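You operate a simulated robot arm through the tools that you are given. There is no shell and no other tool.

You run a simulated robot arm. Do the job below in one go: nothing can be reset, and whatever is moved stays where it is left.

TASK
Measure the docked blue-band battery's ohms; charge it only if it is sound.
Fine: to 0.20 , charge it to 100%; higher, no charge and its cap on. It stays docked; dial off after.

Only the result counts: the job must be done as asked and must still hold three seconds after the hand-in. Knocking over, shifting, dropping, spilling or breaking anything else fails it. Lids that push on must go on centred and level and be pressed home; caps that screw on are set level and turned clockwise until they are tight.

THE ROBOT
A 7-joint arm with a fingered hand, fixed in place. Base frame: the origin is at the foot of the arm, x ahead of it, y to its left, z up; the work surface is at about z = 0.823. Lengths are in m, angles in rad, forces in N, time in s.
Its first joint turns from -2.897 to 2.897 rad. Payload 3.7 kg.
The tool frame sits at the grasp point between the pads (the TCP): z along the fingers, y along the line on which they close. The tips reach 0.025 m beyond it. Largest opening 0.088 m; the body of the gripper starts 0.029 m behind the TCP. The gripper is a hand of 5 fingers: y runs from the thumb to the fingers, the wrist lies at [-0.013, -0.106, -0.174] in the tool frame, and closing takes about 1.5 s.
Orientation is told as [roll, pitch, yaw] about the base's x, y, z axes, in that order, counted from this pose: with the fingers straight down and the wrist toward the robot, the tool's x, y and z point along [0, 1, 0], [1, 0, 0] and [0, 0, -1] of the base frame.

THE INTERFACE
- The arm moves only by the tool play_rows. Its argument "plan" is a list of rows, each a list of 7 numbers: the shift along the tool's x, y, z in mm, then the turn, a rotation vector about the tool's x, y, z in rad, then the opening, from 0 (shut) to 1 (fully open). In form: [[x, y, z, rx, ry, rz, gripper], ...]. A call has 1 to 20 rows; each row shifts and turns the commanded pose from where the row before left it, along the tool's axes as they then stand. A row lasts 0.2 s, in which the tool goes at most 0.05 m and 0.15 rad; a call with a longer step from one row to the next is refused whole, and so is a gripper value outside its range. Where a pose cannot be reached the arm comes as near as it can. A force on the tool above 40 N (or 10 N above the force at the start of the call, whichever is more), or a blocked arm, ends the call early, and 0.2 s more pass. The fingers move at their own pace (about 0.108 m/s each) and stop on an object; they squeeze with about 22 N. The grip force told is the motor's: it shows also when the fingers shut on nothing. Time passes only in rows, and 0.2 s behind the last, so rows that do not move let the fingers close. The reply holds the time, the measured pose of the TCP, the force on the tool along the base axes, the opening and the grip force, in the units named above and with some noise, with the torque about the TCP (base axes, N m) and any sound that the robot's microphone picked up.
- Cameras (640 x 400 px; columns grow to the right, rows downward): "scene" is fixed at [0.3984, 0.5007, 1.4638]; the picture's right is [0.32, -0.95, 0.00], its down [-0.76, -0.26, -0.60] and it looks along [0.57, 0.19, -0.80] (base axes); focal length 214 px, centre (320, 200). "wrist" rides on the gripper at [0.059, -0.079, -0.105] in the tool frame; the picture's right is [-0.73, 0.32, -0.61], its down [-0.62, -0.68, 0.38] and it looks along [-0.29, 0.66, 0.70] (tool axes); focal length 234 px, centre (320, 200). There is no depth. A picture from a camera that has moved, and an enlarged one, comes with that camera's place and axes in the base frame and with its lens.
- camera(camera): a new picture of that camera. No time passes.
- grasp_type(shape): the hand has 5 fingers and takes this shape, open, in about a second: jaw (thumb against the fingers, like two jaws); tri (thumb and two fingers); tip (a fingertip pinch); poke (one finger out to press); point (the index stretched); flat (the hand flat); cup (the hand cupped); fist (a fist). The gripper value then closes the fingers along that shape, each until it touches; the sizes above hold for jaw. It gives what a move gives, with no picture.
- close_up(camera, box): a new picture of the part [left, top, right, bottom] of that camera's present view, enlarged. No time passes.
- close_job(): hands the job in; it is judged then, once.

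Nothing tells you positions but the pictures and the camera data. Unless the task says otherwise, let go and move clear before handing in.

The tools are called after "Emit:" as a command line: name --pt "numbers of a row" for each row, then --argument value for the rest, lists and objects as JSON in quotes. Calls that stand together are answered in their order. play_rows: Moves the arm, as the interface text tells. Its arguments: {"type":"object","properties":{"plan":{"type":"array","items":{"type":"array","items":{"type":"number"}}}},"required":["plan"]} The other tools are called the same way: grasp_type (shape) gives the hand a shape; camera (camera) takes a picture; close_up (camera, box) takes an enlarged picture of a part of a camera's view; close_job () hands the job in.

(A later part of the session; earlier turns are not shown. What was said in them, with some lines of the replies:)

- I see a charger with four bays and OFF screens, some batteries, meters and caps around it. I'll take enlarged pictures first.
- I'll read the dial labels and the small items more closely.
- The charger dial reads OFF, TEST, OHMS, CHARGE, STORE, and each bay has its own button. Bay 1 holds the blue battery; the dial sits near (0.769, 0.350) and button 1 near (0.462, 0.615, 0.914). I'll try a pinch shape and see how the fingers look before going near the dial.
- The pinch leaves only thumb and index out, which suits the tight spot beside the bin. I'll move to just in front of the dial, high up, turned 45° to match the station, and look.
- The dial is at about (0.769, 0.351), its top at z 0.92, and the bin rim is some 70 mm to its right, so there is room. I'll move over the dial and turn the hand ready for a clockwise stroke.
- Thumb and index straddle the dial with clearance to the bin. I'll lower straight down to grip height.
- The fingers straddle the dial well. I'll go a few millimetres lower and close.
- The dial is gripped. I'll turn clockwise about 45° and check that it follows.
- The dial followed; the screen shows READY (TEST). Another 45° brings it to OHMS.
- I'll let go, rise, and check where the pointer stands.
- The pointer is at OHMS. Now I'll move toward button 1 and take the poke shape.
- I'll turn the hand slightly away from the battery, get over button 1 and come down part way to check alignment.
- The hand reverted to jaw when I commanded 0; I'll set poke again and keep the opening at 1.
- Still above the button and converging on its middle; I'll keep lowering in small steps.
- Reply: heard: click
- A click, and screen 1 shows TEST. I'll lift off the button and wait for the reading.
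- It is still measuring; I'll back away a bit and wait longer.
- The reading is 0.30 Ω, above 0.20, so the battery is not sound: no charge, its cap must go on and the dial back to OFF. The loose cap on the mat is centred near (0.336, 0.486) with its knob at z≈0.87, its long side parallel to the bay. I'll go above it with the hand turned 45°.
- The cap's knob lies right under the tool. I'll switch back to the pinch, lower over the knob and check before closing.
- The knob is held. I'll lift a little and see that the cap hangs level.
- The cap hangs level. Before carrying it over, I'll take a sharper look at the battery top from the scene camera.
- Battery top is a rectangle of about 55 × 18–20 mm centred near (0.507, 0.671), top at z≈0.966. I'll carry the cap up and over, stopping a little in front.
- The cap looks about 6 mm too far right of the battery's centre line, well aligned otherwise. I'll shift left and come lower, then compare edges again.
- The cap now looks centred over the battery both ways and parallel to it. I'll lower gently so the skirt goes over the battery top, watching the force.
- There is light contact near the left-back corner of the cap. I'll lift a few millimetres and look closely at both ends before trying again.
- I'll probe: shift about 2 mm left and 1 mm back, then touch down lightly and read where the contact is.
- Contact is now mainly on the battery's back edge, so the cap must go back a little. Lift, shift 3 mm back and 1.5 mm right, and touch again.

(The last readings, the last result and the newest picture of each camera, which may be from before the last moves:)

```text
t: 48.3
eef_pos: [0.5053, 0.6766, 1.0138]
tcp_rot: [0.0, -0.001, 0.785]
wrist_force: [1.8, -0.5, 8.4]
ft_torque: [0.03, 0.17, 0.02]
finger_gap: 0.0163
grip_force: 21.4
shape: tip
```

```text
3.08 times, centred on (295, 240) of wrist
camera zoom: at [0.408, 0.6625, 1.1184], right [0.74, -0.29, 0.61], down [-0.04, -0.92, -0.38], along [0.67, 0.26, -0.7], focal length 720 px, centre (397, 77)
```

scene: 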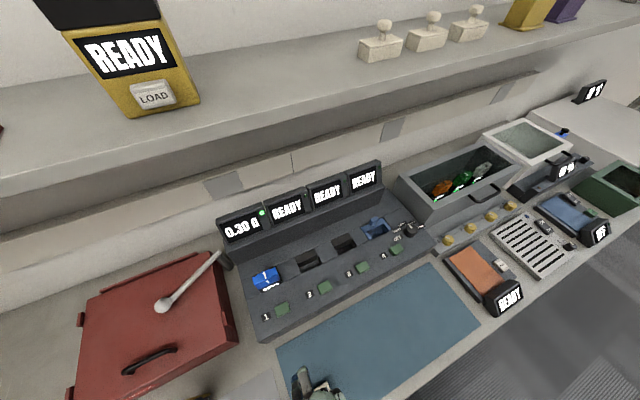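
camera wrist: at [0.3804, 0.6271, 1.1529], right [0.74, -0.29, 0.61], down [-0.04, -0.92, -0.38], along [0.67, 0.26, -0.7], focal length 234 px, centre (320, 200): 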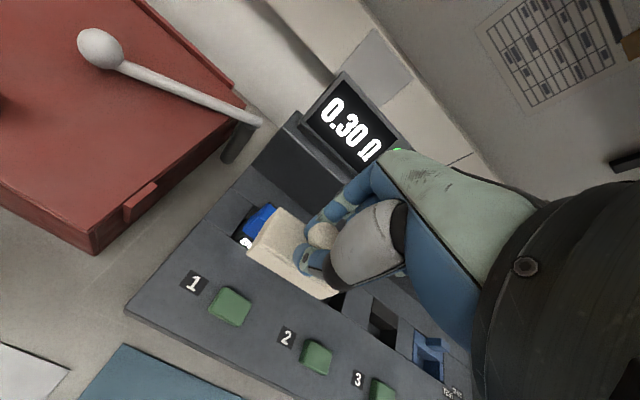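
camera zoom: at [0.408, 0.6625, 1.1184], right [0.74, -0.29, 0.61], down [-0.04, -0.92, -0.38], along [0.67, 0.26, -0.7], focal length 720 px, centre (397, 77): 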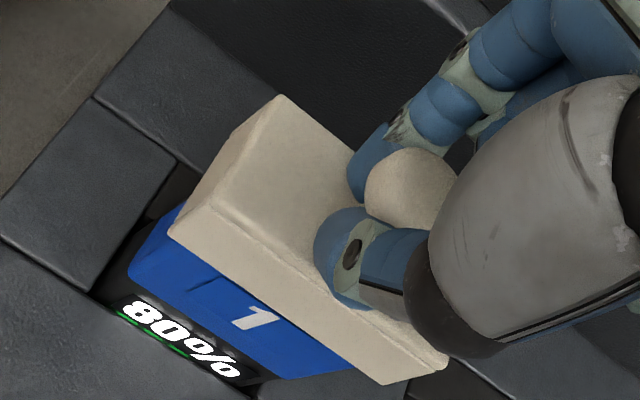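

Now contact is at the front-left, so the right depth lies between; and the cap should go a bit left. Adjusting: 2.5 mm left, 1.5 mm forward.

Emit:
play_rows --pt "0 0 -6 0 0 0 0" --pt "2.5 -1.5 0 0 0 0 0" --pt "0 0 2 0 0 0 0" --pt "0 0 2 0 0 0 0" --pt "0 0 2 0 0 0 0" --pt "0 0 0 0 0 0 0"

Emit:
close_up --camera "wrist" --box '[245, 175, 345, 305]'

```text
t: 49.7
eef_pos: [0.5029, 0.6775, 1.0124]
tcp_rot: [0.001, 0.0, 0.787]
wrist_force: [0.2, 0.1, -0.2]
ft_torque: [0.01, 0.03, 0.0]
finger_gap: 0.0165
grip_force: 21.9
shape: tip
```

```text
3.08 times, centred on (295, 240) of wrist
camera zoom: at [0.4054, 0.6641, 1.1179], right [0.74, -0.29, 0.61], down [-0.04, -0.92, -0.38], along [0.67, 0.26, -0.7], focal length 720 px, centre (397, 77)
```

zoom: 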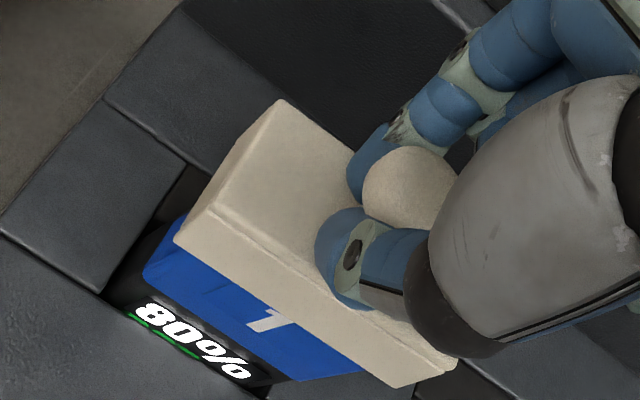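

No contact at a depth where it touched before; the skirt seems to be going over. I'll continue down gently.

Emit:
play_rows --pt "0 0 2 0 0 0 0" --pt "0 0 2 0 0 0 0" --pt "0 0 2 0 0 0 0" --pt "0 0 0 0 0 0 0"

Emit:
close_up --camera "wrist" --box '[245, 175, 345, 305]'

```text
t: 50.7
eef_pos: [0.5026, 0.6774, 1.0075]
tcp_rot: [0.0, 0.0, 0.786]
wrist_force: [0.6, -0.1, -0.2]
ft_torque: [0.03, 0.02, 0.0]
finger_gap: 0.0161
grip_force: 21.7
shape: tip
```

```text
3.08 times, centred on (295, 240) of wrist
camera zoom: at [0.4053, 0.664, 1.1121], right [0.74, -0.29, 0.61], down [-0.04, -0.92, -0.38], along [0.67, 0.26, -0.7], focal length 720 px, centre (397, 77)
```

zoom: 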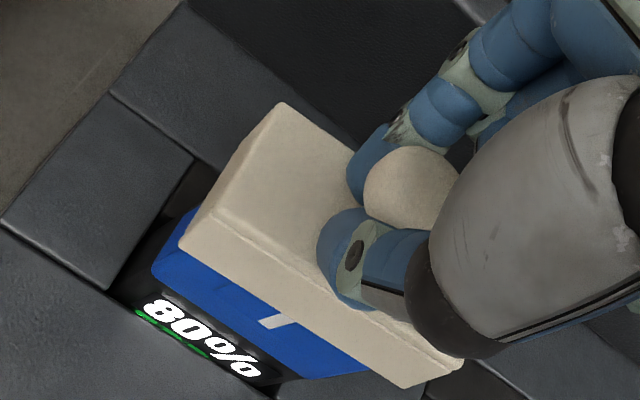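

Emit:
play_rows --pt "0 0 2 0 0 0 0" --pt "0 0 2 0 0 0 0" --pt "0 0 2 0 0 0 0" --pt "0 0 2 0 0 0 0" --pt "0 0 0 0 0 0 0"

Emit:
close_up --camera "wrist" --box '[245, 175, 345, 305]'

```text
t: 51.9
eef_pos: [0.5023, 0.6775, 0.9986]
tcp_rot: [-0.001, 0.0, 0.786]
wrist_force: [-0.3, 0.1, 0.6]
ft_torque: [-0.04, -0.01, 0.02]
finger_gap: 0.0166
grip_force: 22.3
shape: tip
```

```text
3.08 times, centred on (295, 240) of wrist
camera zoom: at [0.4053, 0.6637, 1.1036], right [0.74, -0.29, 0.61], down [-0.04, -0.92, -0.38], along [0.67, 0.26, -0.7], focal length 720 px, centre (397, 77)
```

zoom: 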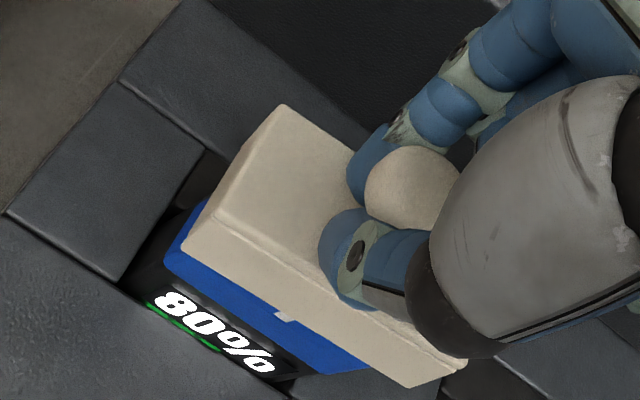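

Emit:
play_rows --pt "0 0 2 0 0 0 0" --pt "0 0 2 0 0 0 0" --pt "0 0 2 0 0 0 0" --pt "0 0 0 0 0 0 0"

Emit:
close_up --camera "wrist" --box '[245, 175, 345, 305]'

```text
t: 52.9
eef_pos: [0.5037, 0.6775, 0.9961]
tcp_rot: [0.003, -0.003, 0.783]
wrist_force: [3.7, -1.1, 18.7]
ft_torque: [0.25, -0.16, -0.04]
finger_gap: 0.0176
grip_force: 21.8
shape: tip
```

```text
3.08 times, centred on (295, 240) of wrist
camera zoom: at [0.4053, 0.6633, 1.1005], right [0.74, -0.29, 0.61], down [-0.04, -0.92, -0.39], along [0.67, 0.26, -0.69], focal length 720 px, centre (397, 77)
```

zoom: 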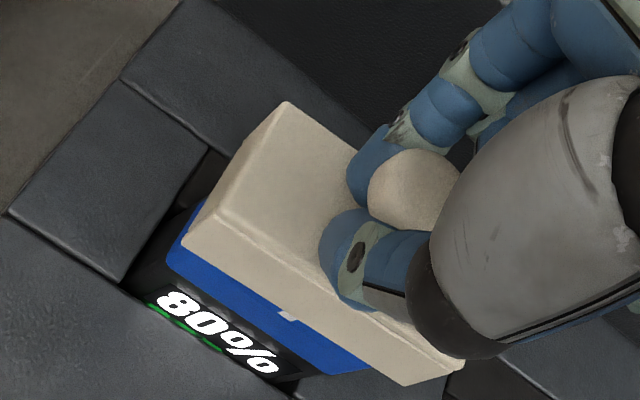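

The cap has bottomed against something with ~19 N; I'll press a little more while still holding it and listen for a click.

Emit:
play_rows --pt "0 0 1 0 0 0 0" --pt "0 0 1 0 0 0 0" --pt "0 0 1 0 0 0 0" --pt "0 0 0 0 0 0 0"

Emit:
close_up --camera "wrist" --box '[245, 175, 345, 305]'

```text
t: 53.8
eef_pos: [0.5033, 0.6774, 0.9957]
tcp_rot: [0.003, -0.009, 0.781]
wrist_force: [0.7, -0.8, 10.5]
ft_torque: [0.2, -0.02, 0.0]
finger_gap: 0.0174
grip_force: 22.0
shape: tip
heard: snap
stopped in row 4: the force on the tool passed its limit at 41 N (the readings are from after the stop); the commanded pose is now the measured one
```

```text
3.08 times, centred on (295, 240) of wrist
camera zoom: at [0.406, 0.6634, 1.0997], right [0.74, -0.29, 0.61], down [-0.04, -0.92, -0.39], along [0.67, 0.26, -0.69], focal length 720 px, centre (397, 77)
```

zoom: 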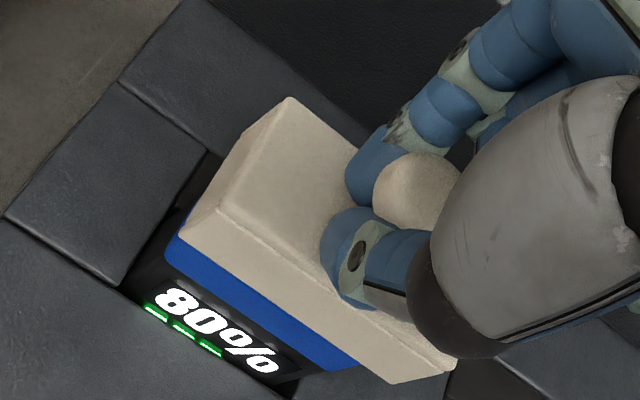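

A snap — the cap went home. I'll let go and rise straight up to inspect it.

Emit:
play_rows --pt "0 0 0 0 0 0 0.3" --pt "0 0 0 0 0 0 0.6" --pt "0 0 0 0 0 0 1" --pt "0 0 0 0 0 0 1" --pt "0 0 -10 0 0 0 1" --pt "0 0 -20 0 0 0 1" --pt "0 0 -30 0 0 0 1" --pt "0 -30 -10 0 0 0 1" --pt "0 -40 0 0 0 0 1" --pt "0 -45 0 0 0 0 1" --pt "0 -45 0 0 0 0 1" --pt "0 -45 0 0 0 0 1"

Emit:
camera --camera "wrist"

Emit:
close_up --camera "scene" --box '[230, 230, 310, 310]'

```text
t: 56.4
eef_pos: [0.357, 0.5311, 1.0623]
tcp_rot: [0.0, -0.003, 0.783]
wrist_force: [0.4, -0.2, -0.5]
ft_torque: [-0.02, -0.02, -0.04]
finger_gap: 0.0877
grip_force: 0.0
shape: tip
```

```text
taken
camera wrist: at [0.2593, 0.5169, 1.1667], right [0.74, -0.29, 0.61], down [-0.04, -0.92, -0.39], along [0.67, 0.26, -0.69], focal length 234 px, centre (320, 200)
```

wrist: 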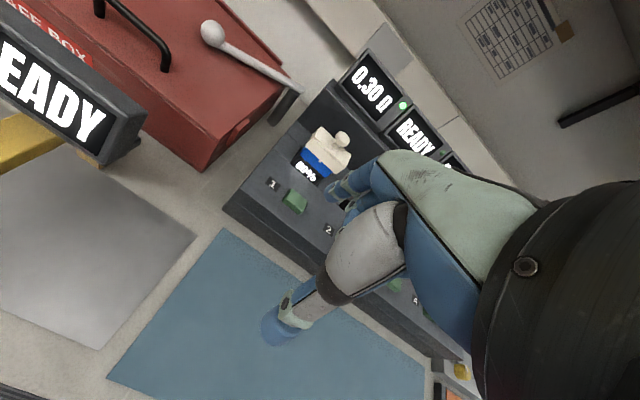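

```text
5.00 times, centred on (270, 270) of scene
camera zoom: at [0.3984, 0.5007, 1.4638], right [0.32, -0.95, 0.0], down [-0.76, -0.26, -0.6], along [0.57, 0.19, -0.8], focal length 1072 px, centre (570, -150)
```

zoom: 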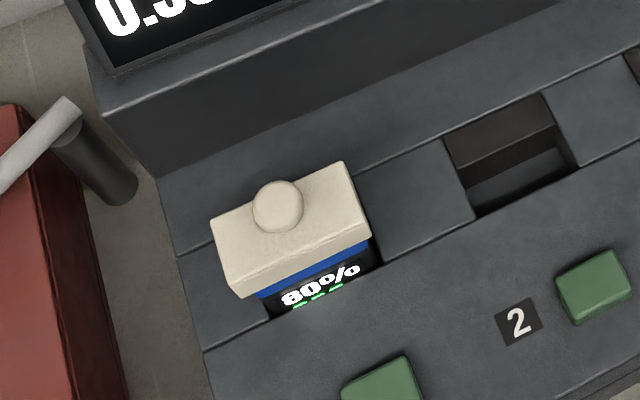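

Emit:
close_up --camera "wrist" --box '[280, 110, 370, 200]'

Emit:
close_up --camera "scene" --box '[252, 255, 292, 295]'

```text
4.44 times, centred on (325, 155) of wrist
camera zoom: at [0.2593, 0.5169, 1.1667], right [0.74, -0.29, 0.61], down [-0.04, -0.92, -0.39], along [0.67, 0.26, -0.69], focal length 1041 px, centre (298, 400)
```

zoom: 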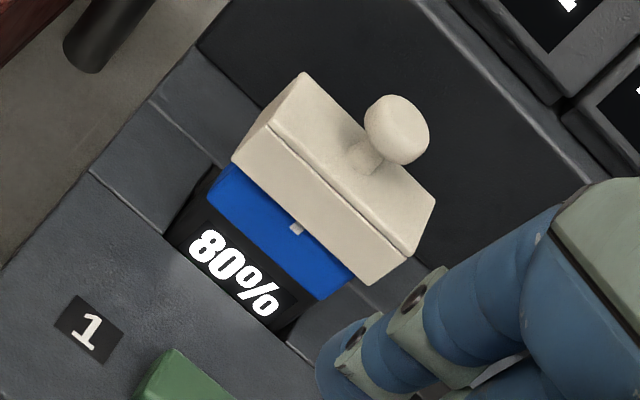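

```text
10.00 times, centred on (272, 275) of scene
camera zoom: at [0.3984, 0.5007, 1.4638], right [0.32, -0.95, 0.0], down [-0.76, -0.26, -0.6], along [0.57, 0.19, -0.8], focal length 2145 px, centre (800, -550)
```

zoom: 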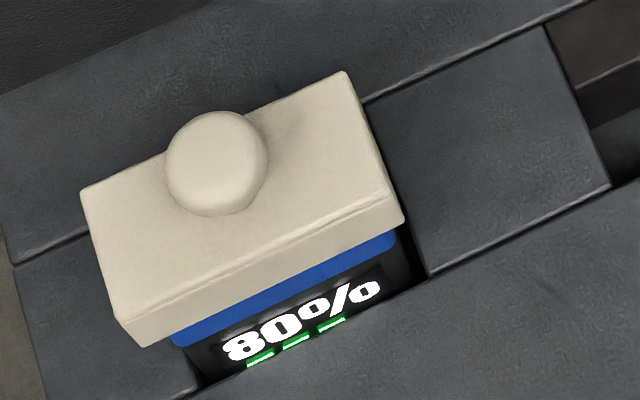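

The cap sits on and level; I'll zoom on both ends to check how centred it is.

Emit:
close_up --camera "scene" --box '[256, 280, 276, 295]'

Emit:
close_up --camera "scene" --box '[280, 270, 300, 285]'

Emit:
close_up --camera "wrist" --box '[305, 125, 345, 155]'

Emit:
close_up --camera "wrist" --box '[335, 155, 365, 178]'

```text
16.00 times, centred on (266, 288) of scene
camera zoom: at [0.3984, 0.5007, 1.4638], right [0.32, -0.95, 0.0], down [-0.76, -0.26, -0.6], along [0.57, 0.19, -0.8], focal length 3432 px, centre (1184, -1200)
```

zoom: 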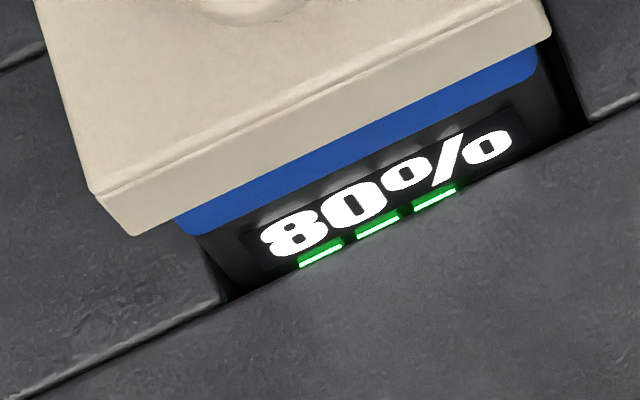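

```text
16.00 times, centred on (290, 278) of scene
camera zoom: at [0.3984, 0.5007, 1.4638], right [0.32, -0.95, 0.0], down [-0.76, -0.26, -0.6], along [0.57, 0.19, -0.8], focal length 3432 px, centre (800, -1040)
```

zoom: 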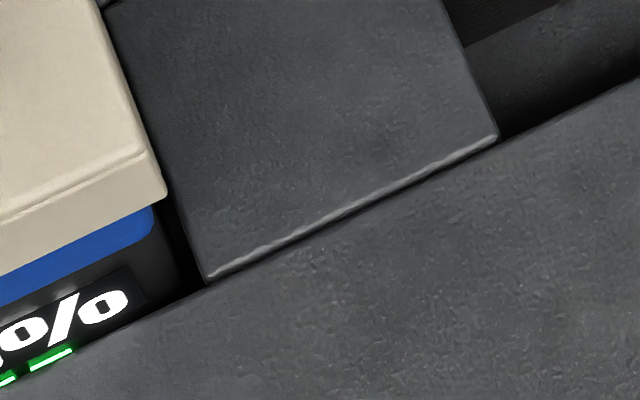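

```text
13.33 times, centred on (325, 140) of wrist
camera zoom: at [0.2593, 0.5169, 1.1667], right [0.74, -0.29, 0.61], down [-0.04, -0.92, -0.39], along [0.67, 0.26, -0.69], focal length 3122 px, centre (253, 1000)
```

zoom: 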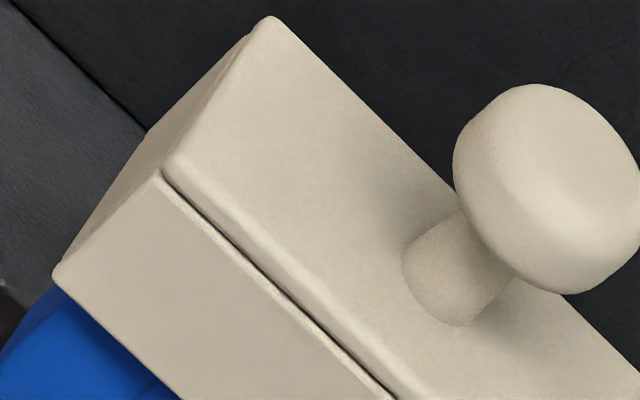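

```text
16.00 times, centred on (350, 166) of wrist
camera zoom: at [0.2593, 0.5169, 1.1667], right [0.74, -0.29, 0.61], down [-0.04, -0.92, -0.39], along [0.67, 0.26, -0.69], focal length 3747 px, centre (-160, 736)
```

zoom: 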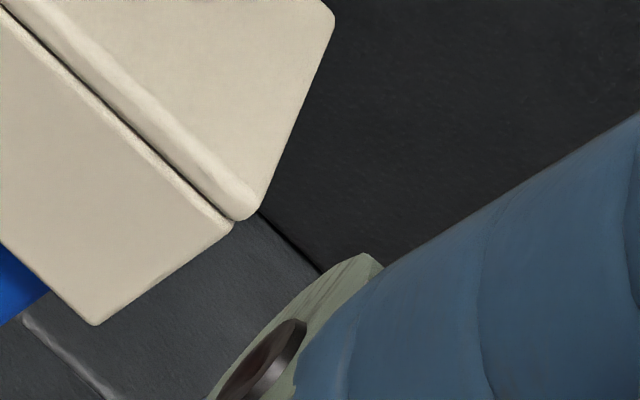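

The cap is level, centred within about a millimetre, and snapped on. Next I turn the dial from OHMS back to OFF (90° counter-clockwise); moving over to it.

Emit:
play_rows --pt "-40.3 9.7 0 0 0 0 1" --pt "-40.3 9.7 0 0 0 0 1" --pt "-40.3 9.7 0 0 0 0 1" --pt "-40.3 9.7 0 0 0 0 1" --pt "-40.3 9.7 0 0 0 0 1" --pt "-40.3 9.7 0 0 0 0 1" --pt "-40.3 9.7 0 0 0 0 1" --pt "-40.3 9.7 0 0 0 0 1" --pt "0 0 0 0 0 0.131 1" --pt "0 0 0 0 0 0.131 1" --pt "0 0 0 0 0 0.131 1" --pt "0 0 0 0 0 0.131 1" --pt "0 0 0 0 0 0.131 1" --pt "0 0 0 0 0 0.13 1"

Emit:
close_up --camera "scene" --box '[200, 150, 440, 300]'

Emit:
camera --camera "wrist"

```text
t: 59.4
eef_pos: [0.6416, 0.3589, 1.0619]
tcp_rot: [0.006, -0.002, -0.003]
wrist_force: [0.0, -0.4, 0.6]
ft_torque: [0.0, -0.02, -0.05]
finger_gap: 0.0877
grip_force: 0.1
shape: tip
```

```text
2.67 times, centred on (320, 225) of scene
camera zoom: at [0.3984, 0.5007, 1.4638], right [0.32, -0.95, 0.0], down [-0.76, -0.26, -0.6], along [0.57, 0.19, -0.8], focal length 572 px, centre (320, 133)
```

zoom: 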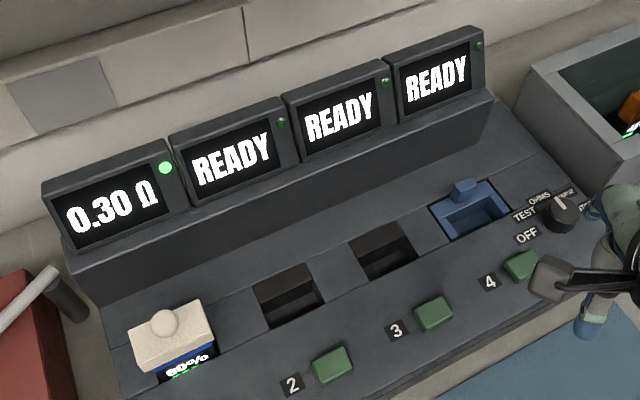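

```text
taken
camera wrist: at [0.5622, 0.4185, 1.1671], right [0.32, -0.73, 0.6], down [-0.68, -0.62, -0.39], along [0.66, -0.29, -0.7], focal length 234 px, centre (320, 200)
```

wrist: 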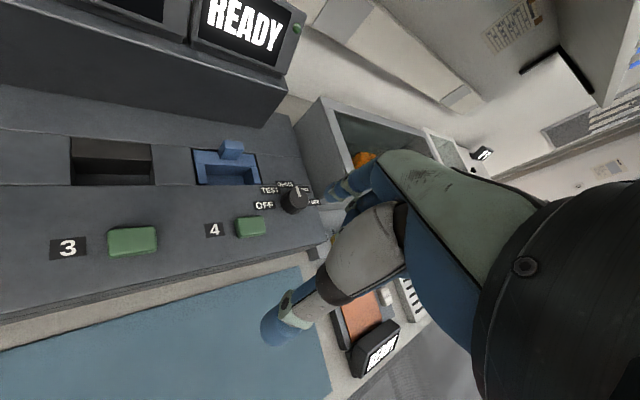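

Emit:
play_rows --pt "-2.5 42.6 0 0 0 0 1" --pt "-2.5 42.6 0 0 0 0 1" --pt "-2.5 42.6 0 0 0 0 1" --pt "0 0 30 0 0 0 1" --pt "0 0 30 0 0 0 1" --pt "0 0 30 0 0 0 1" --pt "0 0 20 0 0 0 1" --pt "0 0 12 0 0 0 1"

Emit:
close_up --camera "wrist" --box '[200, 140, 400, 370]'

```text
t: 61.2
eef_pos: [0.7698, 0.3523, 0.9388]
tcp_rot: [0.007, -0.002, -0.001]
wrist_force: [0.3, 0.5, 0.6]
ft_torque: [-0.01, 0.03, 0.0]
finger_gap: 0.0879
grip_force: 0.2
shape: tip
```

```text
1.74 times, centred on (300, 255) of wrist
camera zoom: at [0.6905, 0.4105, 1.0444], right [0.32, -0.73, 0.6], down [-0.68, -0.62, -0.39], along [0.66, -0.29, -0.7], focal length 407 px, centre (355, 104)
```

zoom: 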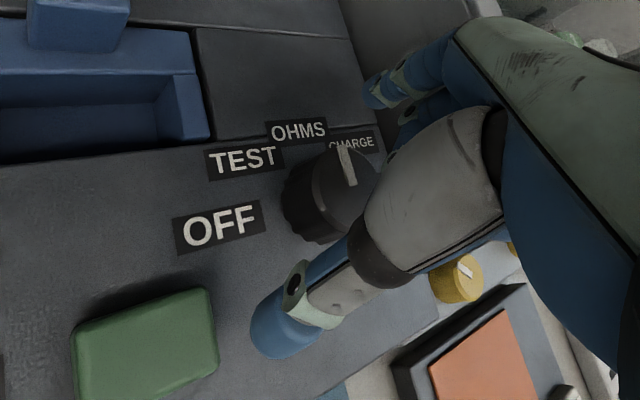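

Emit:
play_rows --pt "-1 0 5 0 0 0 1" --pt "0 0 5 0 0 0 1" --pt "0 0 0 0 0 0 0.6" --pt "0 0 0 0 0 0 0.4" --pt "0 0 0 0 0 0 0.3" --pt "0 0 0 0 0 0 0.2" --pt "0 0 0 0 0 0 0" --pt "0 0 0 0 0 0 0" --pt "0 0 0 0 0 0 0"

Emit:
play_rows --pt "0 0 0 0 0 -0.1 0" --pt "0 0 0 0 0 -0.1 0" --pt "0 0 0 0 0 -0.1 0" --pt "0 0 0 0 0 -0.1 0" --pt "0 0 0 0 0 -0.1 0" --pt "0 0 0 0 0 -0.1 0" --pt "0 0 0 0 0 -0.1 0" --pt "0 0 0 0 0 -0.1 0"

Emit:
close_up --camera "wrist" --box '[200, 140, 400, 370]'

Emit:
close_up --camera "scene" --box '[200, 150, 480, 300]'

```text
t: 63.2
eef_pos: [0.7701, 0.3511, 0.9293]
tcp_rot: [0.004, -0.002, -0.002]
wrist_force: [-0.3, 3.6, -0.9]
ft_torque: [0.05, 0.0, 0.04]
finger_gap: 0.0267
grip_force: 22.3
shape: tip
```

```text
t: 65.0
eef_pos: [0.7691, 0.3514, 0.931]
tcp_rot: [0.001, -0.003, 0.799]
wrist_force: [-6.8, -4.7, -0.2]
ft_torque: [-0.15, 0.16, 0.01]
finger_gap: 0.0257
grip_force: 22.2
shape: tip
```

```text
1.74 times, centred on (300, 255) of wrist
camera zoom: at [0.6716, 0.3354, 1.0349], right [0.74, -0.28, 0.61], down [-0.03, -0.92, -0.39], along [0.67, 0.27, -0.69], focal length 407 px, centre (355, 104)
```

zoom: 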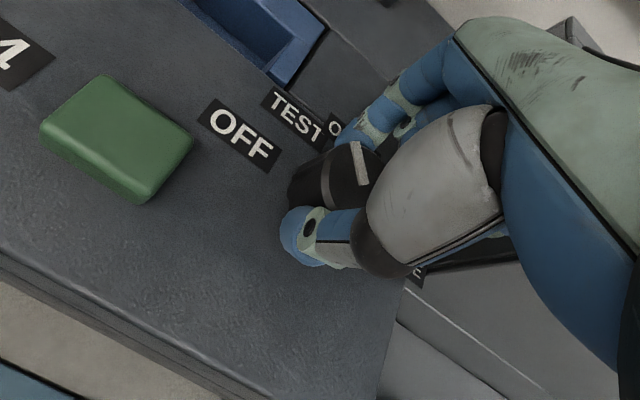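

```text
2.29 times, centred on (340, 225) of scene
camera zoom: at [0.3984, 0.5007, 1.4638], right [0.32, -0.95, 0.0], down [-0.76, -0.26, -0.6], along [0.57, 0.19, -0.8], focal length 490 px, centre (274, 143)
```

zoom: 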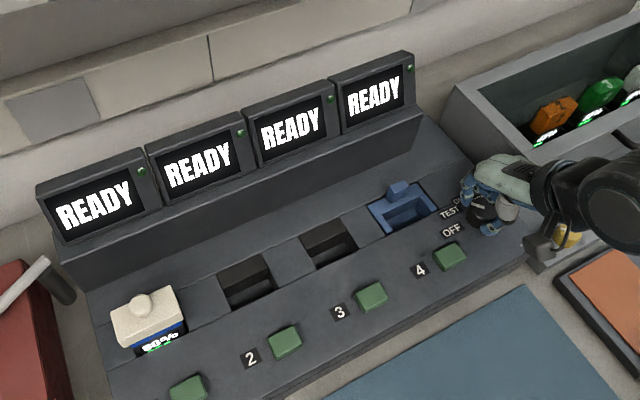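

The dial has followed to TEST (all READY). Another 45° counter-clockwise to OFF.

Emit:
play_rows --pt "0 0 0 0 0 -0.1 0" --pt "0 0 0 0 0 -0.1 0" --pt "0 0 0 0 0 -0.1 0" --pt "0 0 0 0 0 -0.1 0" --pt "0 0 0 0 0 -0.1 0" --pt "0 0 0 0 0 -0.1 0" --pt "0 0 0 0 0 -0.1 0" --pt "0 0 0 0 0 -0.08 0"

Emit:
close_up --camera "wrist" --box '[200, 140, 400, 370]'

Emit:
close_up --camera "scene" --box '[200, 150, 480, 300]'

```text
t: 66.8
eef_pos: [0.7688, 0.3497, 0.93]
tcp_rot: [-0.003, -0.005, 1.581]
wrist_force: [-6.5, -8.9, -1.1]
ft_torque: [-0.24, 0.11, -0.05]
finger_gap: 0.0257
grip_force: 21.3
shape: tip
```

```text
1.74 times, centred on (300, 255) of wrist
camera zoom: at [0.7108, 0.2711, 1.0348], right [0.72, 0.33, 0.61], down [0.63, -0.67, -0.39], along [0.28, 0.66, -0.69], focal length 407 px, centre (355, 104)
```

zoom: 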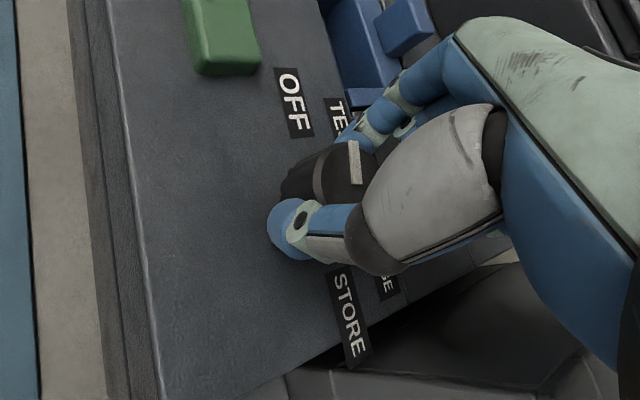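

```text
2.29 times, centred on (340, 225) of scene
camera zoom: at [0.3984, 0.5007, 1.4638], right [0.32, -0.95, 0.0], down [-0.76, -0.26, -0.6], along [0.57, 0.19, -0.8], focal length 490 px, centre (274, 143)
```

zoom: 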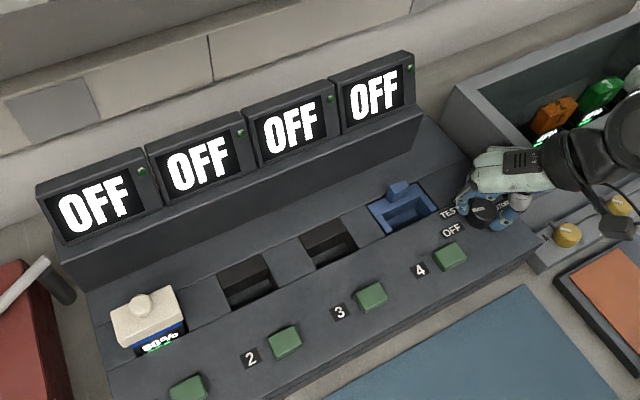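

All screens read OFF. I'll release, rise and back away, then check everything.

Emit:
play_rows --pt "0 0 0 0 0 0 0.3" --pt "0 0 0 0 0 0 0.6" --pt "0 0 0 0 0 0 1" --pt "0 0 0 0 0 0 1" --pt "0 0 0 0 0 0 1" --pt "0 0 -15 0 0 0 1" --pt "0 0 -35 0 0 0 1" --pt "0 0 -40 0 0 0 1" --pt "0 0 -40 0 0 0 1" --pt "0 0 0 0 0 0.13 1" --pt "0 0 0 0 0 0.13 1" --pt "0 0 0 0 0 0.13 1" --pt "0 0 0 0 0 0.13 1" --pt "0 0 0 0 0 0.13 1" --pt "0 0 0 0 0 0.13 1" --pt "0 -40 0 0 0 0 1" --pt "0 -40 0 0 0 0 1" --pt "0 -40 0 0 0 0 1"

Emit:
camera --camera "scene"

Emit:
close_up --camera "scene" --box '[360, 190, 440, 250]'

Emit:
close_up --camera "scene" --box '[252, 255, 292, 295]'

Emit:
close_up --camera "scene" --box '[200, 150, 400, 300]'

```text
t: 70.6
eef_pos: [0.6874, 0.2625, 1.059]
tcp_rot: [0.002, -0.005, 0.799]
wrist_force: [0.2, 0.2, 0.6]
ft_torque: [0.05, 0.03, 0.01]
finger_gap: 0.0875
grip_force: 0.0
shape: tip
```

```text
taken
```

scene: 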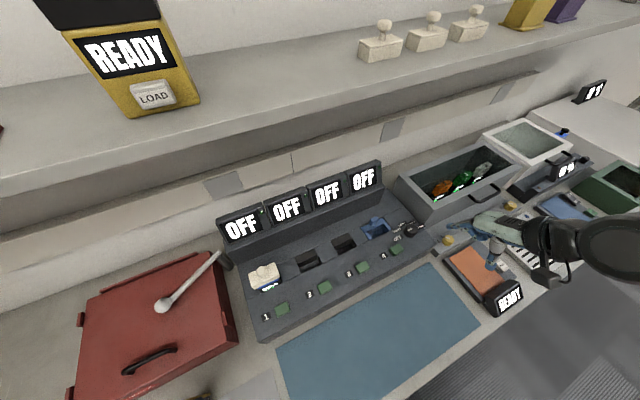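

```text
6.67 times, centred on (400, 220) of scene
camera zoom: at [0.3984, 0.5007, 1.4638], right [0.32, -0.95, 0.0], down [-0.76, -0.26, -0.6], along [0.57, 0.19, -0.8], focal length 1430 px, centre (-213, 67)
```

zoom: 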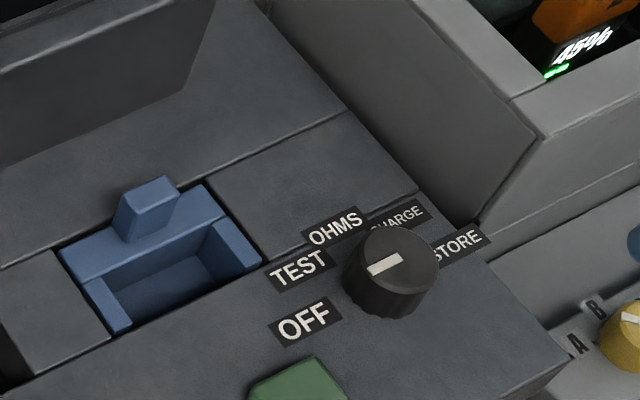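

```text
10.00 times, centred on (272, 275) of scene
camera zoom: at [0.3984, 0.5007, 1.4638], right [0.32, -0.95, 0.0], down [-0.76, -0.26, -0.6], along [0.57, 0.19, -0.8], focal length 2145 px, centre (800, -550)
```

zoom: 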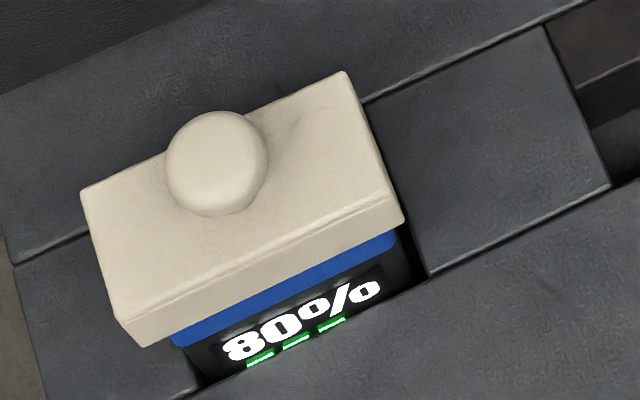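

```text
2.67 times, centred on (300, 225) of scene
camera zoom: at [0.3984, 0.5007, 1.4638], right [0.32, -0.95, 0.0], down [-0.76, -0.26, -0.6], along [0.57, 0.19, -0.8], focal length 572 px, centre (373, 133)
```

zoom: 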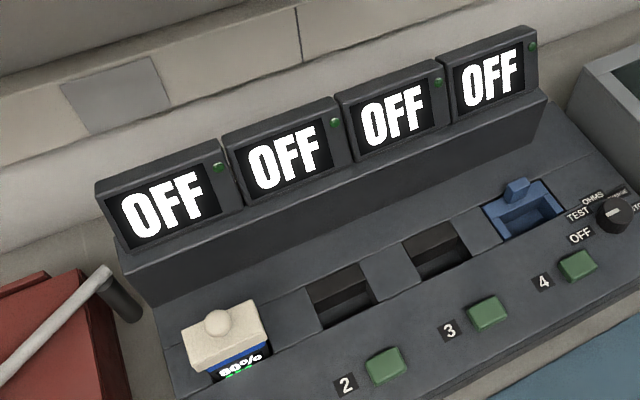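

The battery measured 0.30 Ω, so I left it uncharged at 80% and docked in bay 1. Its cap is snapped on level, the dial is at OFF, and the arm is clear. I'm handing in.

Emit:
close_job

```text
The job is handed in.
```

The blue-band battery measured 0.30 Ω, above the 0.20 limit, so I did not charge it. It stays docked in bay 1 at 80%.

- **Cap:** I used the loose cap from the mat. It went on with an audible snap, and from the camera views it sits level and centred to about a millimetre. None of the caps are labelled. I took the mat one because it was the only cap not on the shelf.
- **Dial:** it is back at OFF, and all four screens show OFF.
- **Everything else:** I saw nothing else moved. The hand was open and clear when I handed in.
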